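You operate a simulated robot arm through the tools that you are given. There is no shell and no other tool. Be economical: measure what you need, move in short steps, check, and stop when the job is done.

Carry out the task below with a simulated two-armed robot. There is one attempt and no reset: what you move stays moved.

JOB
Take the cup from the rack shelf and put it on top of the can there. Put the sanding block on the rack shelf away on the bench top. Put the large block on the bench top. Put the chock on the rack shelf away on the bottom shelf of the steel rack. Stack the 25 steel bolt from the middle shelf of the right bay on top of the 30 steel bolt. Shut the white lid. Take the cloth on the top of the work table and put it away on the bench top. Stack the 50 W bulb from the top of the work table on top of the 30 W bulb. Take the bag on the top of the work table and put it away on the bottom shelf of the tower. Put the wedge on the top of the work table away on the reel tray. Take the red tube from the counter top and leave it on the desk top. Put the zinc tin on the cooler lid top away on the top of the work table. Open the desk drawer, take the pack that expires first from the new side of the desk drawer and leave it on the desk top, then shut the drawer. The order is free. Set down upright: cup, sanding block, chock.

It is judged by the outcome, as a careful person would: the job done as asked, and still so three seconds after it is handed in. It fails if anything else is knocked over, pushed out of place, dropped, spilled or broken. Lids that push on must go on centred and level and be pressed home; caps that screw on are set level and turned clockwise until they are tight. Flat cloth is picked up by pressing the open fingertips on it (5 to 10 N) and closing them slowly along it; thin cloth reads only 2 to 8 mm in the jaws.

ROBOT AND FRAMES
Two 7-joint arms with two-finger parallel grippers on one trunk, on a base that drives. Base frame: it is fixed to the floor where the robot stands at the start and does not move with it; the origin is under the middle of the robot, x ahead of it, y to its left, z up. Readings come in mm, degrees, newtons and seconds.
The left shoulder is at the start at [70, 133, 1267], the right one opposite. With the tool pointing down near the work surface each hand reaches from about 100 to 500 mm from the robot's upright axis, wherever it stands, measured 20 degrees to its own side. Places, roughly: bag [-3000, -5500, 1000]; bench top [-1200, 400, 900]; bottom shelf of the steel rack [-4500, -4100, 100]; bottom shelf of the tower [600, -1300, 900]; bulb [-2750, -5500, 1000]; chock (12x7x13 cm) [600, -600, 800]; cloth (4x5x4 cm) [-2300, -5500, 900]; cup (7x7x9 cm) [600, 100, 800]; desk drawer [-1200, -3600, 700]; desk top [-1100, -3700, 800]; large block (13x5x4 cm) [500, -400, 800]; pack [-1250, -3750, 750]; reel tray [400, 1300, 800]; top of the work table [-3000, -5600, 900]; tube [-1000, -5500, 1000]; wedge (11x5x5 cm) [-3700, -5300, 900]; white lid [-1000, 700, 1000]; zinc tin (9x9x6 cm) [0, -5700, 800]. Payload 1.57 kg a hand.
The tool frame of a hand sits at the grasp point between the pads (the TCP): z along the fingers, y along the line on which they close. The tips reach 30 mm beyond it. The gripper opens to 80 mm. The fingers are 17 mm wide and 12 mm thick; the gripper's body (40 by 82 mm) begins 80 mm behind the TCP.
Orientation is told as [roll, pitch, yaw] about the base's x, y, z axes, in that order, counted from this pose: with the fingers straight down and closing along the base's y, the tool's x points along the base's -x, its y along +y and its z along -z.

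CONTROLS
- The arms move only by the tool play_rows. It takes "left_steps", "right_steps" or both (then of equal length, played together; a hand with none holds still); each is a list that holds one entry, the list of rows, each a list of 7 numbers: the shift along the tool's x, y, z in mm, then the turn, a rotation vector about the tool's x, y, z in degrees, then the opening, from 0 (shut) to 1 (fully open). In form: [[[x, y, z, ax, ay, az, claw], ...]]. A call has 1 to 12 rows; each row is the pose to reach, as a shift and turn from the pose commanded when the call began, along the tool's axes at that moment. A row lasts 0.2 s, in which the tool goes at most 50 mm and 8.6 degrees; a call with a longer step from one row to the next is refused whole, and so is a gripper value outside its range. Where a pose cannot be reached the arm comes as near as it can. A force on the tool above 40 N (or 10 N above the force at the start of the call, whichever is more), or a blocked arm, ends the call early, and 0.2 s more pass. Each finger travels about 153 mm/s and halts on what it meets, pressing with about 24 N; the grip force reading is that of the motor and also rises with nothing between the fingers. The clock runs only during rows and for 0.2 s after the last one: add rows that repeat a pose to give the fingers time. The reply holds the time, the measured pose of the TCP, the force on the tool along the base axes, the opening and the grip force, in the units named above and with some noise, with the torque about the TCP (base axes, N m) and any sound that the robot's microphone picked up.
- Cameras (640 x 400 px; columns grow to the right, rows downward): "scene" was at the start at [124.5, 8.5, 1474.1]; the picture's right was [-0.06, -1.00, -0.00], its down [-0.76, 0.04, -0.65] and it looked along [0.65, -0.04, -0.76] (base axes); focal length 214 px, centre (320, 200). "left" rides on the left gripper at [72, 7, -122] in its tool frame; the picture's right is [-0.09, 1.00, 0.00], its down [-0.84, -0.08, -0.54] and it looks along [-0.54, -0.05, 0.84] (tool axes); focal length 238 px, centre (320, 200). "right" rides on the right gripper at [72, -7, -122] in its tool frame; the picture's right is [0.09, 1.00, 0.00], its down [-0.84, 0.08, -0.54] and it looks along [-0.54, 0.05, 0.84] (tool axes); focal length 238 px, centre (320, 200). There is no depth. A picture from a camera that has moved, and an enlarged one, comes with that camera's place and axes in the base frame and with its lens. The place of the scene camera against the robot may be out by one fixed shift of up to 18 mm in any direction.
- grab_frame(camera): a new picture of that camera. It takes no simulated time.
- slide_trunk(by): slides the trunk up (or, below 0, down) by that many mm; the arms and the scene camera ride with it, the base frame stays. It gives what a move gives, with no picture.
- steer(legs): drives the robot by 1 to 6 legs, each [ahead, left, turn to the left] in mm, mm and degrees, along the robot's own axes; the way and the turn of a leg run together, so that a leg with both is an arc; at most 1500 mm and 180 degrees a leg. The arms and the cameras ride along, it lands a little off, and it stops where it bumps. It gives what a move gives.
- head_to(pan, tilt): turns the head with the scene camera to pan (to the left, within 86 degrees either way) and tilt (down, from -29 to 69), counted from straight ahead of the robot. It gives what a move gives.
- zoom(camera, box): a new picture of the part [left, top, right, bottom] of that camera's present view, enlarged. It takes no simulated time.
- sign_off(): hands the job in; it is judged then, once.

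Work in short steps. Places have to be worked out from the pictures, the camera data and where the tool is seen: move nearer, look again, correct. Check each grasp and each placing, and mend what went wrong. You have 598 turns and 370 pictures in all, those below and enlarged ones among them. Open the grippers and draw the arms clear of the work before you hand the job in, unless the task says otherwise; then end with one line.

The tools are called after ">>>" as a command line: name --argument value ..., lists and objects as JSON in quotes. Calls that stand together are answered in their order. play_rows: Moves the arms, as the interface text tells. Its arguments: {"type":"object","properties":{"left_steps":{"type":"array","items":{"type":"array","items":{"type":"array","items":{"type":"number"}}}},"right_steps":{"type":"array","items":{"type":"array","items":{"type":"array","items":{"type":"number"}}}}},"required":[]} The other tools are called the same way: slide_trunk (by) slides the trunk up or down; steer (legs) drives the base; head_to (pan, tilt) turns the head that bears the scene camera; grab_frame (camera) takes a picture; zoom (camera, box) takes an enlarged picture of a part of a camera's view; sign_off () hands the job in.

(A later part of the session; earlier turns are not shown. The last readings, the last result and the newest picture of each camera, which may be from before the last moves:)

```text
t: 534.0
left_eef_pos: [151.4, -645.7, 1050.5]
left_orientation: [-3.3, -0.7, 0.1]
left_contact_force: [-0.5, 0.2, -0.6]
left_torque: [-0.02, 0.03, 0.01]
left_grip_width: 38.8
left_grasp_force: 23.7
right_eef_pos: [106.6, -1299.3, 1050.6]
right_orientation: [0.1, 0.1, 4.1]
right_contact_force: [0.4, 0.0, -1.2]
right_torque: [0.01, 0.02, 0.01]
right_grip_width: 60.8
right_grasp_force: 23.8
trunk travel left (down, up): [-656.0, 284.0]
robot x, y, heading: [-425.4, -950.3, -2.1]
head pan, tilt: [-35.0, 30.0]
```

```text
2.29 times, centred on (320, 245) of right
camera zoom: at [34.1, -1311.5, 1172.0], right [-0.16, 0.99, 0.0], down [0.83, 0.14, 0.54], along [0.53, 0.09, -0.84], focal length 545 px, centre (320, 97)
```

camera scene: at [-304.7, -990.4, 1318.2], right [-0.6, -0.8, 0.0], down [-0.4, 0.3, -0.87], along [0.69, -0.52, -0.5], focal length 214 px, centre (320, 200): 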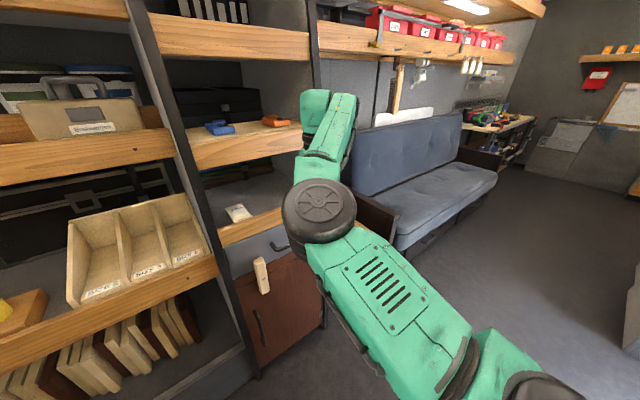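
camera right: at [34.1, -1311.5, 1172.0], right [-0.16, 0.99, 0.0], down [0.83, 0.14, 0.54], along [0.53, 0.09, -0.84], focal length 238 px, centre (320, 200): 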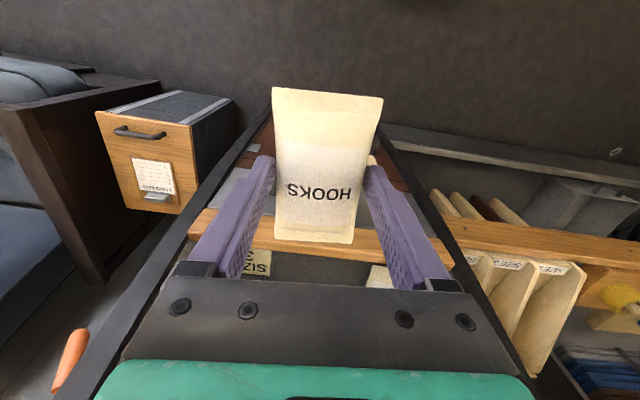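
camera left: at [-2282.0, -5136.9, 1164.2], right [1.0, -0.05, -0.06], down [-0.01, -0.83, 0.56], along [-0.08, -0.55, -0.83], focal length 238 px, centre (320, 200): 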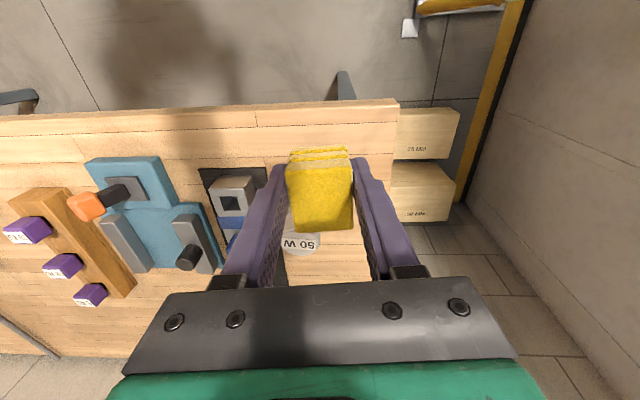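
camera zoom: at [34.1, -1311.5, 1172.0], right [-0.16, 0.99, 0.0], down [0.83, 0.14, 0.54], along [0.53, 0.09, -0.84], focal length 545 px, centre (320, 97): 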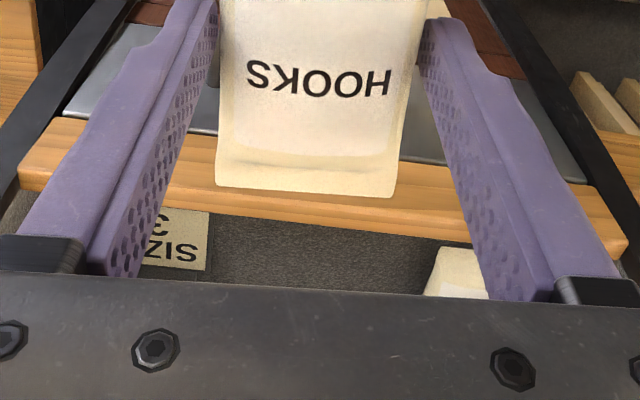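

The tower's bottom shelf is z≈880, lip top ≈905, next beam bottom ≈1112; free spot at y≈−1260. I tilt the right hand −32° and lower it in front of the opening.

>>> play_rows --right_steps '[[[0, 10, 19, 0, -8, 0, 0.45], [0, 20, 38, 0, -16, 0, 0.45], [0, 30, 57, 0, -24, 0, 0.45], [0, 40, 75, 0, -32, 0, 0.45], [0, 40, 75, 0, -32, 0, 0.45]]]'

>>> steer --legs '[[170, 0, 2]]'

>>> grab_frame --camera "right"

>>> grab_frame --camera "scene"

```text
t: 535.2
left_eef_pos: [150.4, -646.3, 1049.6]
left_orientation: [-3.2, -0.7, 0.1]
left_contact_force: [0.0, 0.7, -1.6]
left_torque: [0.0, -0.01, -0.01]
left_grip_width: 39.0
left_grasp_force: 24.3
right_eef_pos: [104.4, -1262.1, 976.8]
right_orientation: [-0.1, -32.1, 4.2]
right_contact_force: [-0.1, 0.1, -1.8]
right_torque: [-0.02, 0.03, -0.02]
right_grip_width: 60.6
right_grasp_force: 23.7
trunk travel left (down, up): [-656.0, 284.0]
robot x, y, heading: [-425.1, -947.2, -1.6]
head pan, tilt: [-35.0, 30.0]
```

```text
t: 536.7
left_eef_pos: [313.1, -630.6, 1050.9]
left_orientation: [-3.4, -0.7, 2.0]
left_contact_force: [0.1, -1.7, -0.2]
left_torque: [0.03, 0.0, 0.01]
left_grip_width: 39.3
left_grasp_force: 24.4
right_eef_pos: [286.8, -1246.7, 975.6]
right_orientation: [-0.1, -32.0, 6.2]
right_contact_force: [0.1, 0.3, -1.0]
right_torque: [-0.01, 0.02, 0.0]
right_grip_width: 60.9
right_grasp_force: 23.9
trunk travel left (down, up): [-656.0, 284.0]
robot x, y, heading: [-252.5, -950.6, 0.2]
head pan, tilt: [-35.0, 30.0]
```

```text
125 pictures are left
camera right: at [162.3, -1266.4, 1041.1], right [-0.18, 0.98, -0.05], down [0.41, 0.12, 0.9], along [0.89, 0.14, -0.43], focal length 238 px, centre (320, 200)
```

right: 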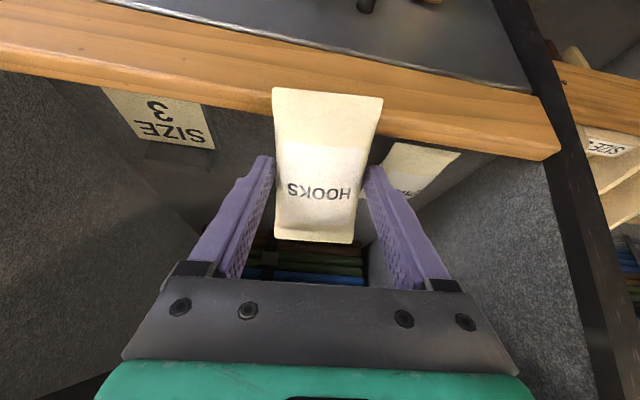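

```text
124 pictures are left
camera scene: at [-130.1, -989.3, 1318.3], right [-0.57, -0.82, 0.0], down [-0.41, 0.29, -0.87], along [0.71, -0.5, -0.5], focal length 214 px, centre (320, 200)
```

scene: 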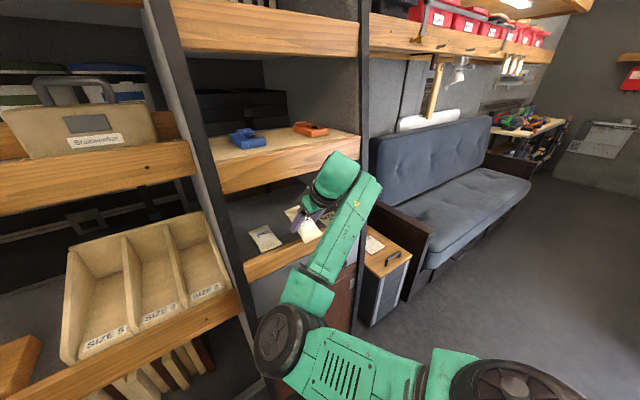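

Well placed between the "PINS" bag and the "SIZE 3" item. I move in 75 mm.

>>> steer --legs '[[78, -12, 0]]'

>>> grab_frame --camera "right"

```text
t: 537.8
left_eef_pos: [385.7, -642.4, 1047.9]
left_orientation: [-3.3, -0.6, 1.7]
left_contact_force: [0.6, 0.0, -0.2]
left_torque: [-0.01, 0.0, -0.01]
left_grip_width: 38.8
left_grasp_force: 23.8
right_eef_pos: [353.1, -1255.7, 974.8]
right_orientation: [0.7, -31.7, 6.0]
right_contact_force: [0.2, -1.1, -1.4]
right_torque: [0.0, 0.04, 0.01]
right_grip_width: 60.7
right_grasp_force: 24.1
trunk travel left (down, up): [-656.0, 284.0]
robot x, y, heading: [-179.8, -964.2, -0.0]
head pan, tilt: [-35.0, 30.0]
stopped in leg 1: the force on the tool passed its limit (the readings are from after the stop); the commanded pose is now the measured one
```

```text
123 pictures are left
camera right: at [229.3, -1277.4, 1040.3], right [-0.19, 0.98, -0.04], down [0.42, 0.12, 0.9], along [0.89, 0.15, -0.43], focal length 238 px, centre (320, 200)
```

right: 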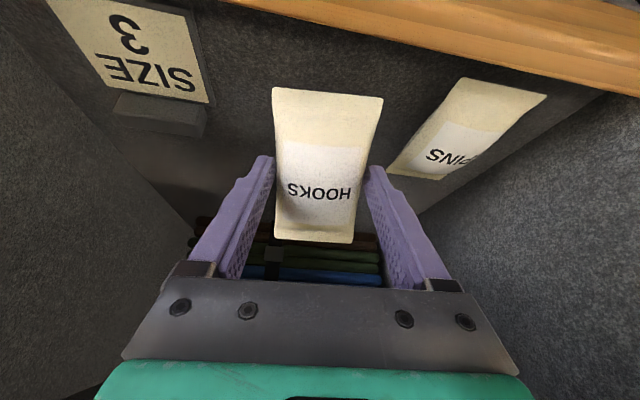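

The wrist touched the beam above; the bag is already inside. I lower it in place.

>>> play_rows --right_steps '[[[6, 0, 5, 0, 0, 0, 0.45], [12, 0, 16, 0, 0, 0, 0.45], [18, 0, 25, 0, 0, 0, 0.45], [21, 0, 29, 0, 0, 0, 0.45], [21, 0, 29, 0, 0, 0, 0.45]]]'

>>> play_rows --right_steps '[[[2, 0, 3.4, 0, 0, 0, 0.45], [4, 0, 6.8, 0, 0, 0, 0.45], [6, 0, 10, 0, 0, 0, 0.45], [6, 0, 10, 0, 0, 0, 0.45]]]'

>>> grab_frame --camera "right"

```text
t: 539.0
left_eef_pos: [385.4, -643.2, 1048.3]
left_orientation: [-3.2, -0.7, 1.7]
left_contact_force: [0.1, 0.7, -0.4]
left_torque: [0.01, 0.01, 0.0]
left_grip_width: 39.1
left_grasp_force: 24.6
right_eef_pos: [349.6, -1256.6, 940.2]
right_orientation: [0.7, -31.8, 6.0]
right_contact_force: [0.7, -0.2, 0.1]
right_torque: [-0.05, 0.01, 0.02]
right_grip_width: 60.7
right_grasp_force: 24.3
trunk travel left (down, up): [-656.0, 284.0]
robot x, y, heading: [-180.8, -960.7, -0.2]
head pan, tilt: [-35.0, 30.0]
```

```text
t: 540.0
left_eef_pos: [382.0, -641.0, 1050.5]
left_orientation: [-3.4, -0.7, 1.8]
left_contact_force: [-0.2, -0.3, -0.7]
left_torque: [-0.02, 0.0, 0.01]
left_grip_width: 38.9
left_grasp_force: 23.7
right_eef_pos: [348.0, -1257.4, 931.1]
right_orientation: [0.6, -31.9, 6.0]
right_contact_force: [1.5, -2.2, 17.3]
right_torque: [0.04, 0.07, -0.18]
right_grip_width: 60.6
right_grasp_force: 23.3
trunk travel left (down, up): [-656.0, 284.0]
robot x, y, heading: [-181.2, -959.5, -0.1]
head pan, tilt: [-35.0, 30.0]
```

```text
122 pictures are left
camera right: at [223.4, -1277.0, 995.5], right [-0.19, 0.98, -0.04], down [0.41, 0.12, 0.9], along [0.89, 0.15, -0.43], focal length 238 px, centre (320, 200)
```

right: 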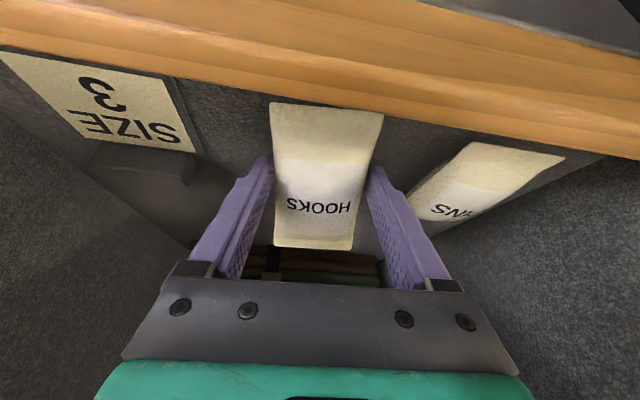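

Near end touches (18 N). I press 5 mm more to let the bag pivot flatter, then release slowly.

>>> play_rows --right_steps '[[[2.5, 0, 4, 0, 0, 0, 0.45], [5, 0, 8, 0, 0, 0, 0.5], [7, 0, 12, 0, 0, 0, 0.6], [8, 0, 13, 0, 0, 0, 0.72], [8, 0, 13, 0, 0, 0, 0.85], [8, 0, 13, 0, 0, 0, 0.95]]]'

>>> grab_frame --camera "right"

```text
t: 541.4
left_eef_pos: [380.4, -637.4, 1049.3]
left_orientation: [-3.6, -1.0, 1.8]
left_contact_force: [-0.2, -0.3, 0.0]
left_torque: [-0.01, 0.03, 0.01]
left_grip_width: 39.0
left_grasp_force: 23.3
right_eef_pos: [349.0, -1254.0, 919.7]
right_orientation: [0.1, -32.4, 6.4]
right_contact_force: [0.2, 10.8, 27.3]
right_torque: [-0.32, -0.31, 0.02]
right_grip_width: 67.9
right_grasp_force: 0.1
trunk travel left (down, up): [-656.0, 284.0]
robot x, y, heading: [-179.9, -961.0, -0.3]
head pan, tilt: [-35.0, 30.0]
```

```text
121 pictures are left
camera right: at [223.5, -1273.3, 983.7], right [-0.19, 0.98, -0.05], down [0.41, 0.12, 0.91], along [0.89, 0.15, -0.42], focal length 238 px, centre (320, 200)
```

right: 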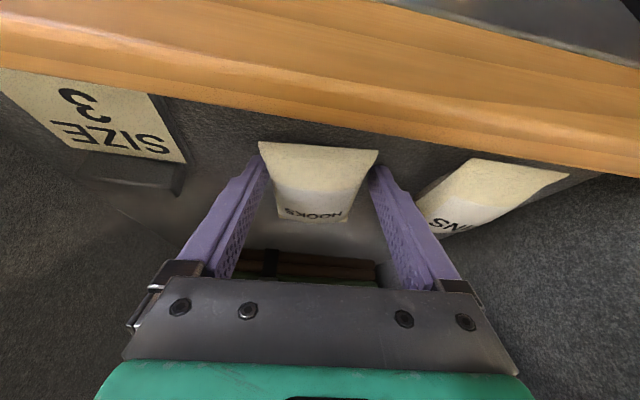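

The bag lies flat. The fingertips press the shelf, so I lift and draw out along the tool axis.

>>> play_rows --right_steps '[[[-3, 0, -8, 0, 0, 0, 0.9], [-5, 0, -20, 0, 0, 0, 0.9], [-5, 0, -45, 0, 0, 0, 0.95], [-5, 0, -60, 0, 0, 0, 0.95], [-5, 0, -60, 0, 0, 0, 0.95]]]'

>>> steer --legs '[[-150, 0, 0]]'

>>> grab_frame --camera "right"

```text
t: 542.6
left_eef_pos: [385.4, -643.6, 1049.1]
left_orientation: [-3.3, -0.7, 1.7]
left_contact_force: [-0.2, 0.8, -0.6]
left_torque: [-0.04, -0.01, -0.03]
left_grip_width: 38.9
left_grasp_force: 23.7
right_eef_pos: [328.1, -1262.1, 963.1]
right_orientation: [0.6, -31.8, 6.0]
right_contact_force: [-0.2, 0.2, 0.0]
right_torque: [0.02, 0.04, 0.0]
right_grip_width: 76.2
right_grasp_force: 0.0
right hand out of reach, approached as far as the arm can: row 4, 5
trunk travel left (down, up): [-656.0, 284.0]
robot x, y, heading: [-182.8, -961.9, 0.1]
head pan, tilt: [-35.0, 30.0]
```

```text
t: 543.9
left_eef_pos: [234.9, -642.5, 1047.9]
left_orientation: [-3.3, -0.6, 1.8]
left_contact_force: [-0.5, -0.5, 0.1]
left_torque: [0.0, 0.0, -0.03]
left_grip_width: 38.9
left_grasp_force: 24.5
right_eef_pos: [179.2, -1261.8, 962.4]
right_orientation: [0.5, -31.7, 6.0]
right_contact_force: [0.3, -0.3, -0.4]
right_torque: [0.0, -0.02, 0.01]
right_grip_width: 76.1
right_grasp_force: 0.0
trunk travel left (down, up): [-656.0, 284.0]
robot x, y, heading: [-329.5, -962.4, -0.1]
head pan, tilt: [-35.0, 30.0]
```

```text
120 pictures are left
camera right: at [54.5, -1283.0, 1027.5], right [-0.19, 0.98, -0.04], down [0.42, 0.12, 0.9], along [0.89, 0.15, -0.43], focal length 238 px, centre (320, 200)
```

right: 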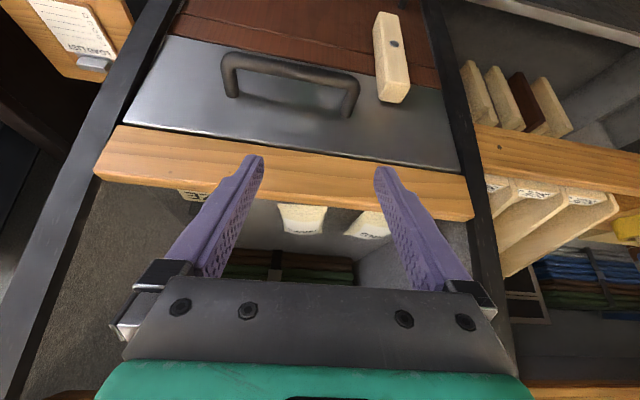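

Bag done. Now the cloth: I raise the trunk, drive to y≈120, turn to the bench.

>>> slide_trunk --by 170

>>> steer --legs '[[-40, 1085, 0], [0, 0, 180]]'

>>> head_to --pan 10 --tilt 40

>>> grab_frame --camera "scene"

>>> grab_frame --camera "left"

```text
t: 545.9
left_eef_pos: [233.2, -641.4, 1218.9]
left_orientation: [-3.3, -0.7, 1.8]
left_contact_force: [0.1, -0.1, -0.2]
left_torque: [0.02, 0.02, 0.01]
left_grip_width: 38.8
left_grasp_force: 23.7
right_eef_pos: [179.0, -1262.8, 1132.9]
right_orientation: [0.5, -31.8, 5.9]
right_contact_force: [0.6, 0.5, 0.4]
right_torque: [0.01, 0.0, 0.01]
right_grip_width: 76.3
right_grasp_force: 0.1
trunk travel left (down, up): [-826.0, 114.0]
robot x, y, heading: [-331.2, -960.9, -0.0]
head pan, tilt: [-35.0, 30.0]
```

```text
t: 558.8
left_eef_pos: [-931.8, -219.9, 1218.5]
left_orientation: [-3.3, -0.7, -175.5]
left_contact_force: [-0.2, 0.6, -0.5]
left_torque: [0.0, 0.0, 0.03]
left_grip_width: 39.1
left_grasp_force: 23.7
right_eef_pos: [-903.9, 402.4, 1132.2]
right_orientation: [0.5, -31.8, -171.2]
right_contact_force: [-0.4, 0.1, -0.3]
right_torque: [-0.01, 0.0, -0.05]
right_grip_width: 76.2
right_grasp_force: 0.0
trunk travel left (down, up): [-826.0, 114.0]
robot x, y, heading: [-379.4, 127.8, -177.4]
head pan, tilt: [-35.0, 30.0]
```

```text
t: 560.0
left_eef_pos: [-931.4, -220.0, 1219.0]
left_orientation: [-3.3, -0.8, -175.6]
left_contact_force: [0.3, 0.8, -0.4]
left_torque: [0.02, -0.04, 0.01]
left_grip_width: 38.7
left_grasp_force: 24.4
right_eef_pos: [-903.1, 403.8, 1132.8]
right_orientation: [0.4, -31.8, -171.4]
right_contact_force: [0.4, 0.0, -0.5]
right_torque: [-0.02, 0.0, 0.01]
right_grip_width: 75.8
right_grasp_force: 0.1
trunk travel left (down, up): [-826.0, 114.0]
robot x, y, heading: [-377.9, 121.3, -177.6]
head pan, tilt: [10.0, 40.0]
```

```text
119 pictures are left
camera scene: at [-516.1, 116.2, 1472.9], right [-0.22, 0.98, 0.0], down [0.63, 0.14, -0.77], along [-0.75, -0.17, -0.64], focal length 214 px, centre (320, 200)
```

scene: 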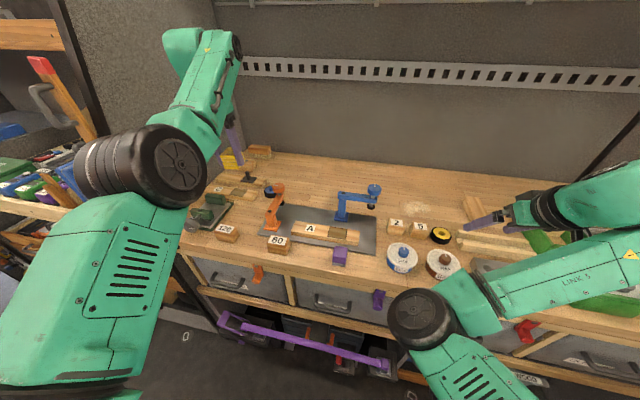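

```text
118 pictures are left
camera left: at [-857.2, -228.3, 1338.3], right [-0.02, -1.0, -0.06], down [-0.83, -0.02, 0.56], along [-0.56, 0.06, -0.83], focal length 238 px, centre (320, 200)
```

left: 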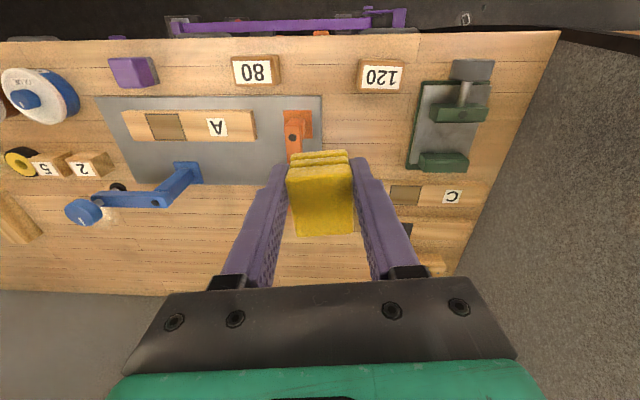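

Gap between the "80" and "120" blocks is ~120 mm, centred at ≈[−890, −203]. I align the base and lower the cloth with the arm.

>>> steer --legs '[[-44, -8, -2.4]]'

>>> play_rows --left_steps '[[[0, 0, 45, 0, 0, 0, 0.2], [0, 0, 90, 0, 0, 0, 0.2], [0, 0, 135, 0, 0, 0, 0.2], [0, 0, 175, 0, 0, 0, 0.2], [0, 0, 175, 0, 0, 0, 0.2]]]'

>>> grab_frame --camera "left"

```text
t: 560.9
left_eef_pos: [-908.3, -190.0, 1213.3]
left_orientation: [-3.5, -0.2, -178.0]
left_contact_force: [-0.4, -0.2, -0.9]
left_torque: [0.06, -0.03, 0.0]
left_grip_width: 39.1
left_grasp_force: 24.0
right_eef_pos: [-854.1, 429.9, 1129.2]
right_orientation: [0.5, -31.4, -173.8]
right_contact_force: [-0.2, -0.9, -0.2]
right_torque: [0.01, -0.04, 0.01]
right_grip_width: 76.0
right_grasp_force: 0.0
trunk travel left (down, up): [-826.0, 114.0]
robot x, y, heading: [-339.3, 135.7, -179.9]
head pan, tilt: [10.0, 40.0]
```

```text
t: 562.1
left_eef_pos: [-901.3, -187.3, 1217.5]
left_orientation: [-3.4, -0.6, -178.1]
left_contact_force: [0.8, 0.5, -0.4]
left_torque: [0.01, -0.03, 0.0]
left_grip_width: 39.0
left_grasp_force: 23.4
left hand out of reach, approached as far as the arm can: row 1, 2, 3, 4, 5
right_eef_pos: [-847.5, 431.7, 1131.9]
right_orientation: [0.5, -31.7, -173.8]
right_contact_force: [-0.5, 0.0, -0.6]
right_torque: [0.0, -0.06, -0.01]
right_grip_width: 76.0
right_grasp_force: 0.1
trunk travel left (down, up): [-826.0, 114.0]
robot x, y, heading: [-338.7, 129.7, -180.0]
head pan, tilt: [10.0, 40.0]
```

```text
117 pictures are left
camera left: at [-829.1, -199.2, 1337.3], right [-0.06, -1.0, -0.06], down [-0.83, 0.02, 0.55], along [-0.55, 0.08, -0.83], focal length 238 px, centre (320, 200)
```

left: 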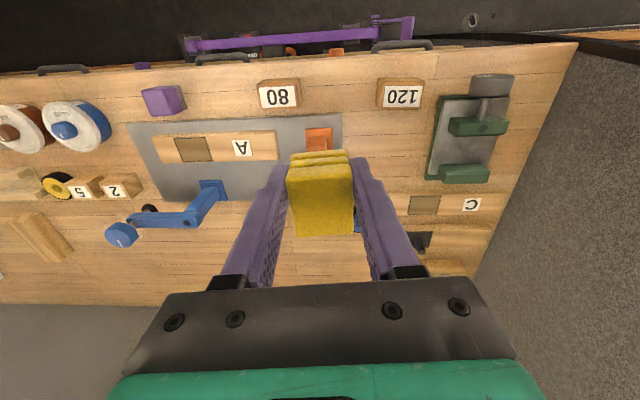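

The arm can't go lower stretched; I'll use the trunk. First I retract the right hand behind the bench edge.

>>> play_rows --right_steps '[[[16, 0, -24, 0, 0, 0, 0.95], [32, 0, -48, 0, 0, 0, 0.95], [48, 0, -72, 0, 0, 0, 0.95], [64, 0, -96, 0, 0, 0, 0.95], [79, 0, -119, 0, 0, 0, 0.95], [79, 0, -119, 0, 0, 0, 0.95]]]'

```text
t: 563.5
left_eef_pos: [-902.1, -187.3, 1219.0]
left_orientation: [-3.2, -0.6, -178.0]
left_contact_force: [0.5, -0.7, -1.4]
left_torque: [0.0, -0.03, -0.01]
left_grip_width: 39.3
left_grasp_force: 24.2
right_eef_pos: [-765.3, 515.3, 1189.3]
right_orientation: [0.6, -31.6, -173.8]
right_contact_force: [0.6, 0.0, 0.3]
right_torque: [0.02, -0.01, -0.04]
right_grip_width: 75.9
right_grasp_force: 0.0
right hand out of reach, approached as far as the arm can: row 1, 2, 3, 4, 5, 6
trunk travel left (down, up): [-826.0, 114.0]
robot x, y, heading: [-334.2, 131.6, -180.0]
head pan, tilt: [10.0, 40.0]
```

>>> play_rows --left_steps '[[[6, 7, 0, 0, 0, 0, 0.2], [12, 14, 0, 0, 0, 0, 0.2], [12, 14, 0, 0, 0, 0, 0.2]]]'

>>> slide_trunk --by -235

>>> grab_frame --camera "left"

```text
t: 564.3
left_eef_pos: [-898.4, -192.0, 1227.3]
left_orientation: [-2.7, -2.5, -179.1]
left_contact_force: [0.4, 0.1, -0.6]
left_torque: [-0.02, -0.06, -0.02]
left_grip_width: 39.0
left_grasp_force: 23.7
left hand out of reach, approached as far as the arm can: row 1, 2
right_eef_pos: [-764.2, 515.2, 1189.1]
right_orientation: [0.4, -31.8, -173.8]
right_contact_force: [-1.0, -0.1, 0.2]
right_torque: [0.04, 0.0, -0.03]
right_grip_width: 75.9
right_grasp_force: 0.0
trunk travel left (down, up): [-826.0, 114.0]
robot x, y, heading: [-334.5, 130.4, -180.2]
head pan, tilt: [10.0, 40.0]
```

```text
t: 566.7
left_eef_pos: [-899.4, -190.3, 993.4]
left_orientation: [-2.8, -2.5, -179.1]
left_contact_force: [-0.6, 0.2, -0.5]
left_torque: [0.0, 0.04, 0.02]
left_grip_width: 38.9
left_grasp_force: 23.6
right_eef_pos: [-764.4, 513.8, 953.8]
right_orientation: [0.6, -31.8, -173.8]
right_contact_force: [-0.2, 0.4, -1.1]
right_torque: [0.03, -0.01, 0.03]
right_grip_width: 76.1
right_grasp_force: 0.1
trunk travel left (down, up): [-591.0, 349.0]
robot x, y, heading: [-339.1, 134.3, -180.1]
head pan, tilt: [10.0, 40.0]
```

```text
116 pictures are left
camera left: at [-822.0, -202.8, 1109.7], right [-0.08, -1.0, -0.04], down [-0.81, 0.04, 0.58], along [-0.58, 0.08, -0.81], focal length 238 px, centre (320, 200)
```

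left: 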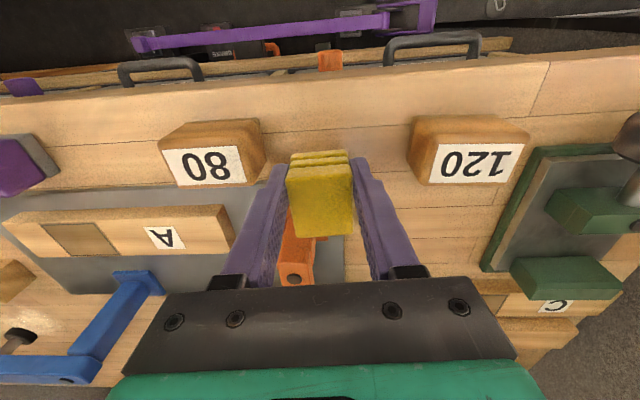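

I shift 12 mm left to centre in the gap, then lower to contact.

>>> steer --legs '[[0, 13, 0]]'

>>> slide_trunk --by -28

>>> grab_frame --camera "left"

```text
t: 567.5
left_eef_pos: [-898.9, -201.8, 992.3]
left_orientation: [-2.6, -2.5, -179.1]
left_contact_force: [-0.2, -0.3, 0.2]
left_torque: [-0.02, 0.0, 0.01]
left_grip_width: 38.8
left_grasp_force: 24.5
right_eef_pos: [-765.8, 503.9, 954.3]
right_orientation: [0.7, -31.8, -173.9]
right_contact_force: [0.3, 0.3, 0.1]
right_torque: [-0.02, 0.0, -0.03]
right_grip_width: 75.8
right_grasp_force: 0.1
trunk travel left (down, up): [-591.0, 349.0]
robot x, y, heading: [-337.6, 118.0, -180.3]
head pan, tilt: [10.0, 40.0]
```

```text
t: 568.2
left_eef_pos: [-897.5, -205.7, 963.4]
left_orientation: [-2.7, -2.5, -179.2]
left_contact_force: [0.1, 0.2, -0.1]
left_torque: [-0.01, 0.0, -0.05]
left_grip_width: 39.1
left_grasp_force: 23.4
right_eef_pos: [-764.0, 502.2, 926.8]
right_orientation: [0.6, -31.8, -173.9]
right_contact_force: [0.2, 0.5, 0.5]
right_torque: [0.03, 0.0, -0.02]
right_grip_width: 76.2
right_grasp_force: 0.0
trunk travel left (down, up): [-563.0, 377.0]
robot x, y, heading: [-338.1, 117.1, -180.1]
head pan, tilt: [10.0, 40.0]
```

```text
115 pictures are left
camera left: at [-821.9, -215.6, 1081.6], right [-0.08, -1.0, -0.04], down [-0.81, 0.04, 0.58], along [-0.58, 0.08, -0.81], focal length 238 px, centre (320, 200)
```

left: 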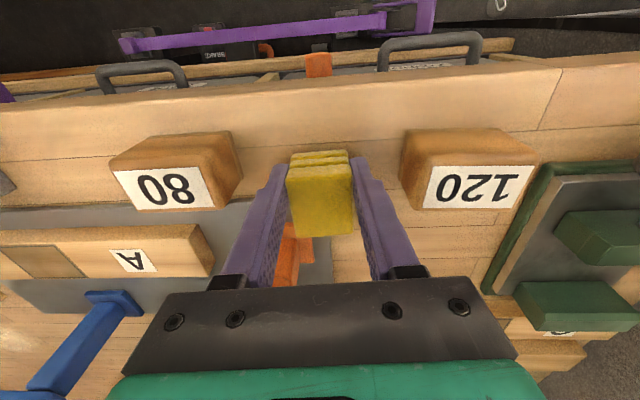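

>>> slide_trunk --by -9

>>> play_rows --left_steps '[[[0, 0, 0, 0, 0, 0, 0.35], [0, 0, 0, 0, 0, 0, 0.5], [0, 0, 0, 0, 0, 0, 0.65], [0, 0, 0, 0, 0, 0, 0.7], [0, 0, 0, 0, 0, 0, 0.7]]]'

>>> slide_trunk --by 100

>>> grab_frame --camera "left"

```text
t: 568.8
left_eef_pos: [-895.8, -203.8, 958.9]
left_orientation: [-2.5, -2.6, -179.0]
left_contact_force: [-0.6, -0.5, 21.8]
left_torque: [-0.08, 0.73, 0.07]
left_grip_width: 39.9
left_grasp_force: 23.8
right_eef_pos: [-762.0, 503.0, 919.0]
right_orientation: [0.6, -31.9, -173.9]
right_contact_force: [-0.5, 0.0, 0.5]
right_torque: [-0.03, -0.01, -0.01]
right_grip_width: 75.8
right_grasp_force: 0.0
trunk travel left (down, up): [-554.0, 386.0]
robot x, y, heading: [-338.8, 119.1, -180.0]
head pan, tilt: [10.0, 40.0]
```

```text
t: 570.0
left_eef_pos: [-899.9, -204.0, 955.4]
left_orientation: [-2.7, -2.5, -179.1]
left_contact_force: [-0.7, 0.4, -0.1]
left_torque: [0.06, 0.0, 0.01]
left_grip_width: 55.9
left_grasp_force: 0.0
right_eef_pos: [-763.3, 502.8, 917.8]
right_orientation: [0.6, -31.8, -173.9]
right_contact_force: [0.5, 0.6, -0.7]
right_torque: [0.02, 0.03, 0.03]
right_grip_width: 76.1
right_grasp_force: 0.1
trunk travel left (down, up): [-554.0, 386.0]
robot x, y, heading: [-340.8, 118.1, -180.0]
head pan, tilt: [10.0, 40.0]
```

```text
t: 571.3
left_eef_pos: [-900.2, -204.1, 1055.1]
left_orientation: [-2.6, -2.5, -179.0]
left_contact_force: [0.0, 0.5, 0.1]
left_torque: [0.02, -0.01, 0.01]
left_grip_width: 56.0
left_grasp_force: 0.0
right_eef_pos: [-764.0, 500.5, 1017.6]
right_orientation: [0.6, -31.8, -173.9]
right_contact_force: [0.2, 0.0, 0.6]
right_torque: [-0.01, 0.01, -0.01]
right_grip_width: 75.9
right_grasp_force: 0.1
trunk travel left (down, up): [-654.0, 286.0]
robot x, y, heading: [-335.4, 120.6, -179.9]
head pan, tilt: [10.0, 40.0]
```

```text
114 pictures are left
camera left: at [-822.4, -215.4, 1172.5], right [-0.08, -1.0, -0.04], down [-0.81, 0.04, 0.58], along [-0.58, 0.08, -0.81], focal length 238 px, centre (320, 200)
```

left: 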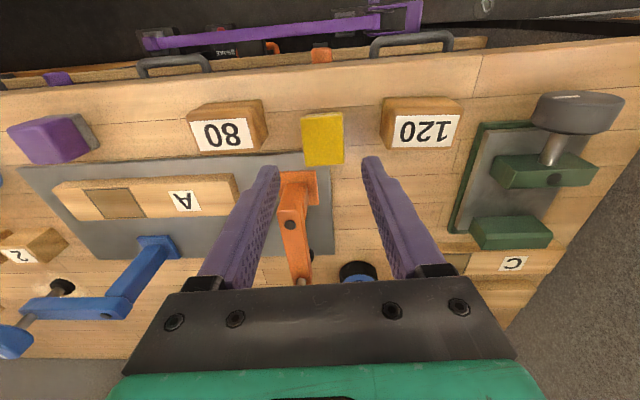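

Cloth is on the bench. Next the van's rear: I raise the trunk, turn to −y and drive down the aisle to the counter.

>>> slide_trunk --by 150

>>> steer --legs '[[-20, 0, 0], [0, 0, 90], [1400, 0, 0], [1400, 0, 0]]'

>>> head_to --pan 0 --tilt 30

>>> grab_frame --camera "scene"

```text
t: 573.1
left_eef_pos: [-899.2, -203.7, 1205.9]
left_orientation: [-2.7, -2.4, -179.0]
left_contact_force: [-0.1, 0.0, 0.0]
left_torque: [-0.02, 0.02, 0.01]
left_grip_width: 55.8
left_grasp_force: 0.1
right_eef_pos: [-764.8, 503.1, 1166.9]
right_orientation: [0.6, -31.8, -174.0]
right_contact_force: [0.1, -0.3, 0.0]
right_torque: [0.04, -0.03, -0.04]
right_grip_width: 75.8
right_grasp_force: 0.1
trunk travel left (down, up): [-804.0, 136.0]
robot x, y, heading: [-332.4, 121.3, -180.1]
head pan, tilt: [10.0, 40.0]
```

```text
t: 591.0
left_eef_pos: [-64.7, -3294.6, 1205.7]
left_orientation: [-2.8, -2.6, -89.9]
left_contact_force: [1.0, -0.2, -0.9]
left_torque: [0.02, -0.02, -0.02]
left_grip_width: 56.2
left_grasp_force: 0.1
right_eef_pos: [-769.7, -3150.3, 1167.6]
right_orientation: [0.5, -31.9, -84.7]
right_contact_force: [-0.4, 0.0, 0.3]
right_torque: [-0.02, -0.02, -0.02]
right_grip_width: 76.0
right_grasp_force: 0.0
trunk travel left (down, up): [-804.0, 136.0]
robot x, y, heading: [-380.7, -2725.6, -90.7]
head pan, tilt: [10.0, 40.0]
```

```text
t: 591.7
left_eef_pos: [-64.6, -3297.5, 1205.4]
left_orientation: [-2.7, -2.4, -89.9]
left_contact_force: [0.9, 0.6, 0.5]
left_torque: [-0.02, 0.02, -0.02]
left_grip_width: 55.8
left_grasp_force: 0.0
right_eef_pos: [-768.4, -3151.4, 1167.3]
right_orientation: [0.5, -31.8, -84.7]
right_contact_force: [0.2, -0.3, -0.5]
right_torque: [0.01, 0.01, 0.01]
right_grip_width: 76.0
right_grasp_force: 0.1
trunk travel left (down, up): [-804.0, 136.0]
robot x, y, heading: [-379.8, -2728.7, -91.0]
head pan, tilt: [0.0, 30.0]
```

```text
113 pictures are left
camera scene: at [-385.3, -2855.8, 1466.1], right [-1.0, 0.01, 0.0], down [0.01, 0.5, -0.87], along [-0.01, -0.87, -0.5], focal length 214 px, centre (320, 200)
```

scene: 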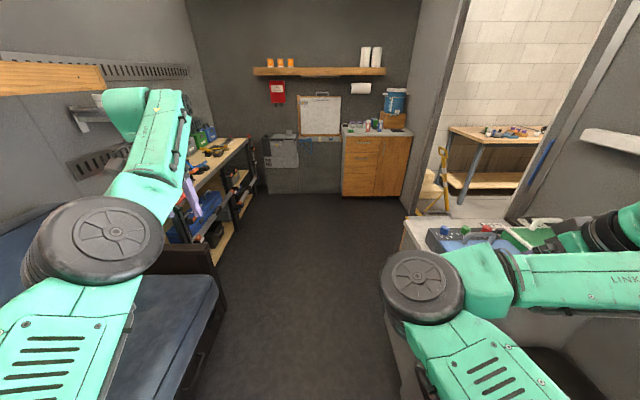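

I drive on to the rear, in front of the counter, and take a look at the tube and the tin.

>>> steer --legs '[[1450, 60, 0.7], [450, 0, 0]]'

>>> head_to --pan 0 --tilt 38

>>> grab_frame --camera "scene"

```text
t: 601.3
left_eef_pos: [-80.6, -5215.1, 1206.0]
left_orientation: [-2.7, -2.5, -91.5]
left_contact_force: [0.3, 0.5, -0.1]
left_torque: [0.0, 0.05, 0.0]
left_grip_width: 56.0
left_grasp_force: 0.0
right_eef_pos: [-781.4, -5050.3, 1167.6]
right_orientation: [0.5, -31.8, -86.3]
right_contact_force: [-0.4, -0.1, -0.1]
right_torque: [-0.02, 0.0, 0.0]
right_grip_width: 75.9
right_grasp_force: 0.0
trunk travel left (down, up): [-804.0, 136.0]
robot x, y, heading: [-379.4, -4639.6, -92.3]
head pan, tilt: [0.0, 30.0]
```

```text
t: 602.0
left_eef_pos: [-81.3, -5217.8, 1205.6]
left_orientation: [-2.7, -2.4, -91.6]
left_contact_force: [-0.1, 0.7, -0.1]
left_torque: [0.0, -0.02, 0.0]
left_grip_width: 56.0
left_grasp_force: 0.1
right_eef_pos: [-780.8, -5052.9, 1166.1]
right_orientation: [0.6, -31.8, -86.3]
right_contact_force: [0.0, 0.4, -0.3]
right_torque: [0.0, -0.01, 0.0]
right_grip_width: 76.0
right_grasp_force: 0.0
trunk travel left (down, up): [-804.0, 136.0]
robot x, y, heading: [-378.3, -4642.2, -92.3]
head pan, tilt: [0.0, 38.0]
```

```text
112 pictures are left
camera scene: at [-389.6, -4763.9, 1453.9], right [-1.0, 0.04, 0.0], down [0.03, 0.61, -0.79], along [-0.03, -0.79, -0.62], focal length 214 px, centre (320, 200)
```

scene: 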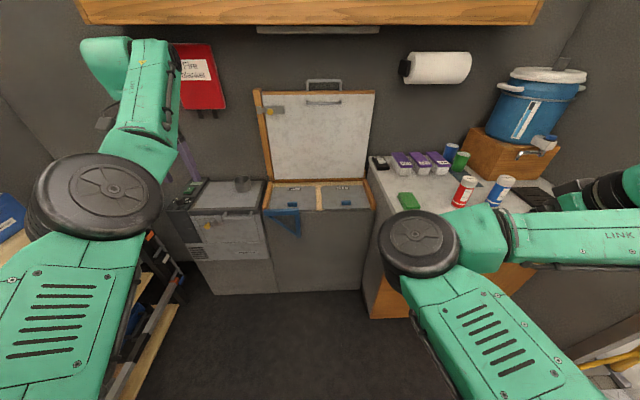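

>>> zoom --camera "scene" --box '[370, 130, 550, 250]'

>>> zoom --camera "scene" --box '[160, 150, 300, 250]'

```text
3.33 times, centred on (460, 190) of scene
camera zoom: at [-389.6, -4763.9, 1453.9], right [-1.0, 0.04, 0.0], down [0.03, 0.61, -0.79], along [-0.03, -0.79, -0.62], focal length 715 px, centre (-147, 233)
```

zoom: 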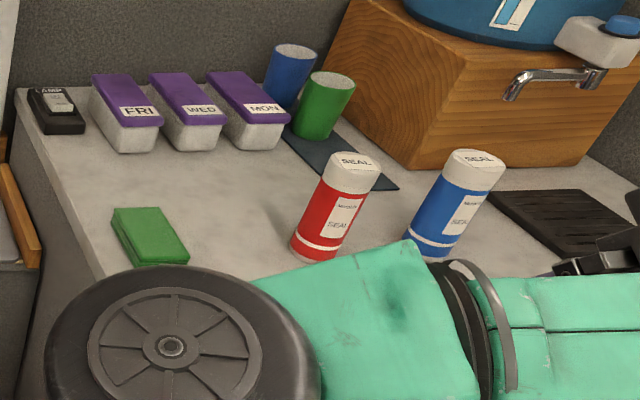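

```text
4.00 times, centred on (230, 200) of scene
camera zoom: at [-389.6, -4763.9, 1453.9], right [-1.0, 0.04, 0.0], down [0.03, 0.61, -0.79], along [-0.03, -0.79, -0.62], focal length 858 px, centre (680, 200)
```

zoom: 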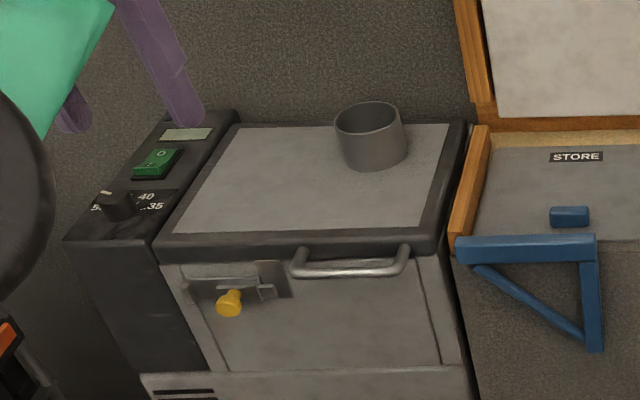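

The red tube stands at ≈[−1003, −5445] on the counter (front edge y≈−5125); the zinc tin is an open cup on the cooler. I position for the tube with the right hand.

>>> slide_trunk --by -140

>>> steer --legs '[[0, -225, 2.3], [235, 0, 0]]'

>>> play_rows --right_steps '[[[-10, 10, 15, 0, -5, 0, 1], [-20, 20, 30, 0, -10, 0, 1], [-30, 30, 45, 0, -15, 0, 1], [-40, 30, 60, 0, -18, 0, 1], [-40, 30, 60, 0, -18, 0, 1]]]'

>>> grab_frame --camera "right"

```text
t: 603.7
left_eef_pos: [-82.4, -5216.5, 1065.3]
left_orientation: [-2.7, -2.5, -91.6]
left_contact_force: [0.1, -0.2, 0.0]
left_torque: [0.01, 0.0, -0.04]
left_grip_width: 56.1
left_grasp_force: 0.1
right_eef_pos: [-781.3, -5052.4, 1028.5]
right_orientation: [0.5, -31.8, -86.2]
right_contact_force: [-0.6, -0.1, 0.1]
right_torque: [0.0, -0.03, -0.02]
right_grip_width: 76.1
right_grasp_force: 0.0
trunk travel left (down, up): [-664.0, 276.0]
robot x, y, heading: [-380.3, -4642.6, -92.4]
head pan, tilt: [0.0, 38.0]
```

```text
t: 606.7
left_eef_pos: [-280.1, -5436.6, 1065.7]
left_orientation: [-2.7, -2.5, -89.7]
left_contact_force: [0.7, 0.2, -0.8]
left_torque: [-0.02, -0.02, 0.0]
left_grip_width: 56.1
left_grasp_force: 0.0
right_eef_pos: [-985.9, -5293.8, 1028.1]
right_orientation: [0.4, -31.8, -84.6]
right_contact_force: [-0.5, 0.6, -0.6]
right_torque: [-0.01, 0.0, 0.0]
right_grip_width: 75.9
right_grasp_force: 0.2
trunk travel left (down, up): [-664.0, 276.0]
robot x, y, heading: [-598.2, -4869.0, -90.6]
head pan, tilt: [0.0, 38.0]
```

```text
t: 607.9
left_eef_pos: [-280.5, -5437.1, 1065.4]
left_orientation: [-2.6, -2.5, -89.8]
left_contact_force: [-0.2, 0.1, 1.4]
left_torque: [0.01, 0.02, 0.0]
left_grip_width: 56.2
left_grasp_force: 0.0
right_eef_pos: [-948.1, -5354.6, 997.7]
right_orientation: [0.7, -49.9, -84.9]
right_contact_force: [0.2, 0.3, -0.3]
right_torque: [-0.01, 0.02, 0.02]
right_grip_width: 80.3
right_grasp_force: 0.0
right hand out of reach, approached as far as the arm can: row 1, 2, 3
trunk travel left (down, up): [-664.0, 276.0]
robot x, y, heading: [-592.3, -4867.8, -90.8]
head pan, tilt: [0.0, 38.0]
```

```text
109 pictures are left
camera right: at [-969.6, -5215.7, 1020.7], right [0.99, 0.16, -0.06], down [0.08, -0.12, 0.99], along [0.15, -0.98, -0.13], focal length 238 px, centre (320, 200)
```

right: 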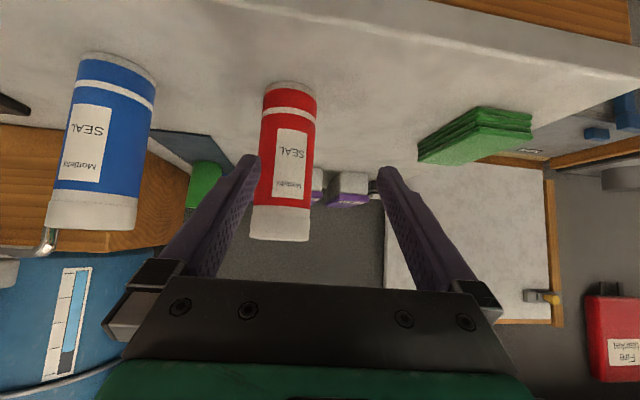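

Red tube at ≈[−972, −5445], ~55 mm wide, z 880–1017. I shift sideways 32 mm and approach.

>>> play_rows --right_steps '[[[0, -16, 0, 0, 0, 0, 1], [0, -32, 0, 0, 0, 0, 1], [-6, -32, 20, 0, 0, 0, 1], [-10, -32, 40, 0, 0, 0, 1], [-10, -32, 40, 0, 0, 0, 1]]]'

>>> grab_frame --camera "right"

```text
t: 609.1
left_eef_pos: [-280.8, -5437.1, 1066.5]
left_orientation: [-2.6, -2.6, -89.8]
left_contact_force: [-1.8, 0.5, 0.0]
left_torque: [0.0, 0.04, 0.01]
left_grip_width: 55.8
left_grasp_force: 0.1
right_eef_pos: [-977.8, -5394.5, 978.3]
right_orientation: [0.6, -49.7, -84.9]
right_contact_force: [0.0, 0.6, -0.9]
right_torque: [-0.01, -0.01, 0.02]
right_grip_width: 79.9
right_grasp_force: 0.0
trunk travel left (down, up): [-664.0, 276.0]
robot x, y, heading: [-597.3, -4872.3, -90.8]
head pan, tilt: [0.0, 38.0]
```

```text
108 pictures are left
camera right: at [-998.8, -5256.2, 1002.1], right [0.99, 0.16, -0.06], down [0.08, -0.12, 0.99], along [0.15, -0.98, -0.13], focal length 238 px, centre (320, 200)
```

right: 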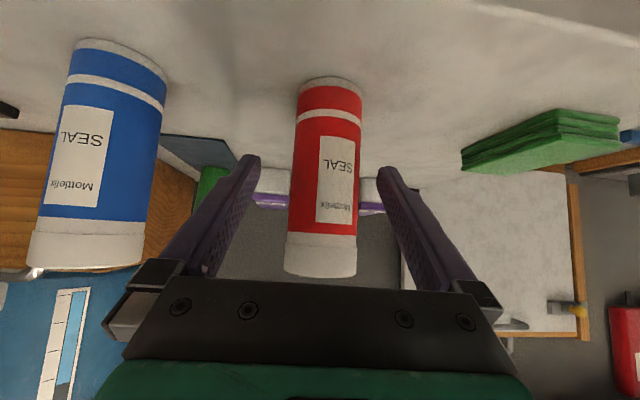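

Tube distance re-estimated: ~24 mm further. I advance and close.

>>> play_rows --right_steps '[[[0, 2, 10, 0, 0, 0, 1], [0, 2, 21, 0, 0, 0, 1], [0, 2, 31, 0, 0, 0, 1], [0, 2, 31, 0, 0, 0, 1], [0, 2, 31, 0, 0, 0, 0.75], [0, 2, 31, 0, 0, 0, 0.5], [0, 2, 31, 0, 0, 0, 0.45], [0, 2, 31, 0, 0, 0, 0.45]]]'

>>> grab_frame --camera "right"

```text
t: 610.9
left_eef_pos: [-281.1, -5437.1, 1064.9]
left_orientation: [-2.8, -2.5, -89.8]
left_contact_force: [0.6, 0.0, -0.2]
left_torque: [-0.03, -0.01, 0.0]
left_grip_width: 56.1
left_grasp_force: 0.1
right_eef_pos: [-971.9, -5420.6, 961.2]
right_orientation: [0.7, -49.8, -84.7]
right_contact_force: [0.9, -0.2, 0.7]
right_torque: [-0.05, 0.04, -0.05]
right_grip_width: 47.3
right_grasp_force: 23.9
trunk travel left (down, up): [-664.0, 276.0]
robot x, y, heading: [-601.7, -4870.0, -90.6]
head pan, tilt: [0.0, 38.0]
```

```text
107 pictures are left
camera right: at [-993.6, -5281.6, 983.5], right [0.99, 0.16, -0.06], down [0.08, -0.12, 0.99], along [0.15, -0.98, -0.13], focal length 238 px, centre (320, 200)
```

right: 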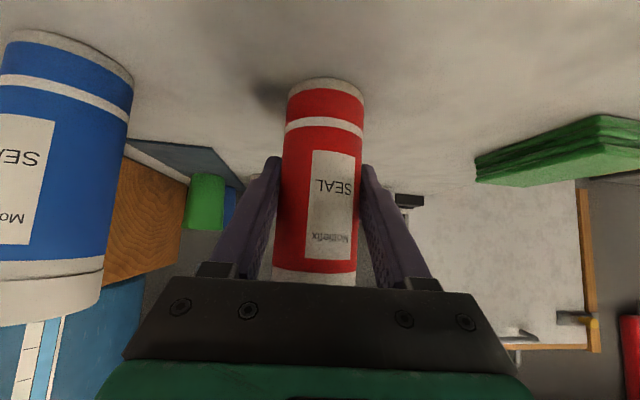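

Tube gripped. I lift it, back away from the counter and turn toward the desk (facing +y).

>>> play_rows --right_steps '[[[-13, 0, -11, 0, 0, 0, 0.45], [-27, 0, -22, 0, 0, 0, 0.45], [-40, 0, -34, 0, 0, 0, 0.45], [-55, 0, -46, 0, 0, 0, 0.45], [-55, 0, -46, 0, 0, 0, 0.45]]]'

>>> steer --legs '[[-280, 120, 0], [0, 0, 178]]'

>>> head_to --pan 25 --tilt 40

>>> grab_frame --camera "scene"

```text
t: 612.1
left_eef_pos: [-281.9, -5437.2, 1064.8]
left_orientation: [-2.7, -2.3, -89.9]
left_contact_force: [-0.7, 0.1, -0.2]
left_torque: [0.0, -0.02, 0.03]
left_grip_width: 56.0
left_grasp_force: 0.1
right_eef_pos: [-972.4, -5421.5, 1030.9]
right_orientation: [0.8, -49.7, -84.9]
right_contact_force: [0.4, 0.5, -2.0]
right_torque: [0.03, -0.02, -0.01]
right_grip_width: 47.3
right_grasp_force: 24.4
trunk travel left (down, up): [-664.0, 276.0]
robot x, y, heading: [-600.4, -4872.4, -90.7]
head pan, tilt: [0.0, 38.0]
```

```text
t: 621.2
left_eef_pos: [-719.3, -3992.6, 1064.6]
left_orientation: [-2.7, -2.4, 83.0]
left_contact_force: [1.0, -0.2, 0.6]
left_torque: [-0.02, 0.0, 0.0]
left_grip_width: 56.1
left_grasp_force: 0.1
right_eef_pos: [-34.3, -4094.2, 1030.9]
right_orientation: [0.6, -49.7, 87.9]
right_contact_force: [-0.8, 0.7, -2.6]
right_torque: [-0.01, -0.01, -0.02]
right_grip_width: 47.3
right_grasp_force: 24.2
trunk travel left (down, up): [-664.0, 276.0]
robot x, y, heading: [-474.6, -4593.7, 81.9]
head pan, tilt: [0.0, 38.0]
```

```text
t: 622.0
left_eef_pos: [-718.0, -3993.0, 1064.9]
left_orientation: [-2.7, -2.4, 83.0]
left_contact_force: [0.1, -1.4, 0.5]
left_torque: [0.01, -0.04, -0.01]
left_grip_width: 55.6
left_grasp_force: 0.1
right_eef_pos: [-32.9, -4094.0, 1030.4]
right_orientation: [0.8, -49.8, 87.9]
right_contact_force: [-0.3, -0.3, -2.5]
right_torque: [-0.02, -0.01, 0.04]
right_grip_width: 47.1
right_grasp_force: 24.0
trunk travel left (down, up): [-664.0, 276.0]
robot x, y, heading: [-481.3, -4595.2, 82.3]
head pan, tilt: [25.0, 40.0]
```

```text
106 pictures are left
camera scene: at [-496.6, -4450.7, 1310.8], right [0.96, 0.29, 0.0], down [0.19, -0.61, -0.77], along [-0.23, 0.73, -0.64], focal length 214 px, centre (320, 200)
```

scene: 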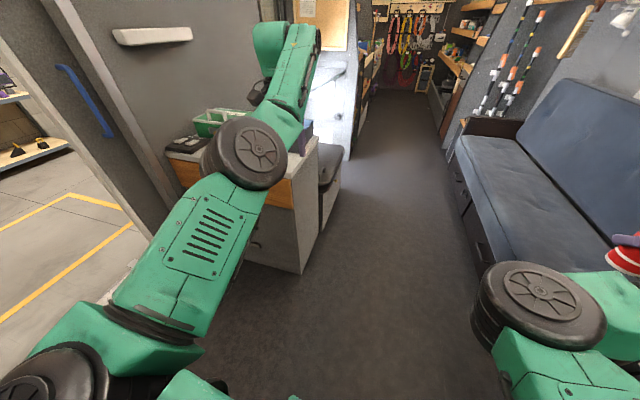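

The desk's front (−y side) is at y≈−3735, x −870…−1510. To set the tube down with the right hand I turn to heading 150° and approach its front-right corner.

>>> steer --legs '[[0, 0, 68], [230, -205, 0]]'

>>> grab_frame --camera "right"

>>> grab_frame --camera "scene"

```text
t: 627.1
left_eef_pos: [-1227.0, -4309.7, 1064.8]
left_orientation: [-2.7, -2.5, 151.4]
left_contact_force: [0.0, 0.1, -0.5]
left_torque: [0.0, 0.02, 0.0]
left_grip_width: 55.9
left_grasp_force: 0.0
right_eef_pos: [-880.0, -3711.1, 1030.8]
right_orientation: [0.6, -49.8, 156.4]
right_contact_force: [-0.5, 0.2, -1.0]
right_torque: [-0.02, -0.03, -0.01]
right_grip_width: 47.3
right_grasp_force: 23.7
trunk travel left (down, up): [-664.0, 276.0]
robot x, y, heading: [-576.1, -4303.2, 150.5]
head pan, tilt: [25.0, 40.0]
```

```text
105 pictures are left
camera right: at [-749.0, -3758.7, 1054.2], right [-0.34, -0.94, -0.06], down [-0.14, -0.01, 0.99], along [-0.93, 0.34, -0.13], focal length 238 px, centre (320, 200)
```

right: 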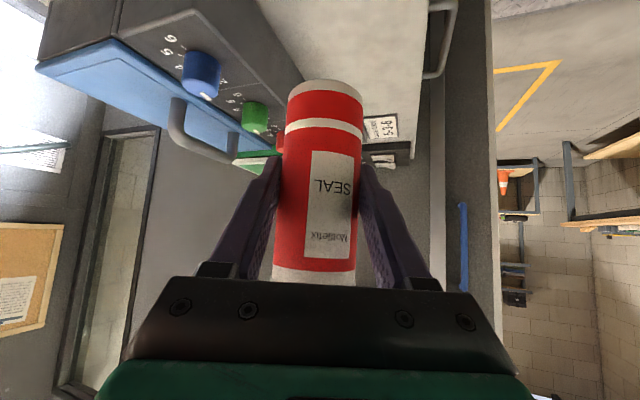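

```text
104 pictures are left
camera scene: at [-707.8, -4261.3, 1310.9], right [0.08, 1.0, 0.0], down [0.64, -0.05, -0.77], along [-0.76, 0.06, -0.64], focal length 214 px, centre (320, 200)
```

scene: 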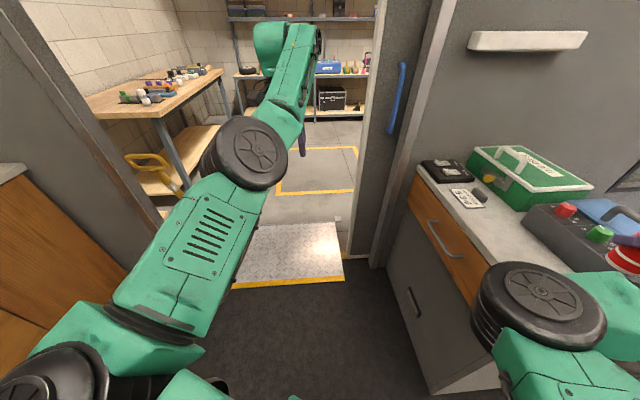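

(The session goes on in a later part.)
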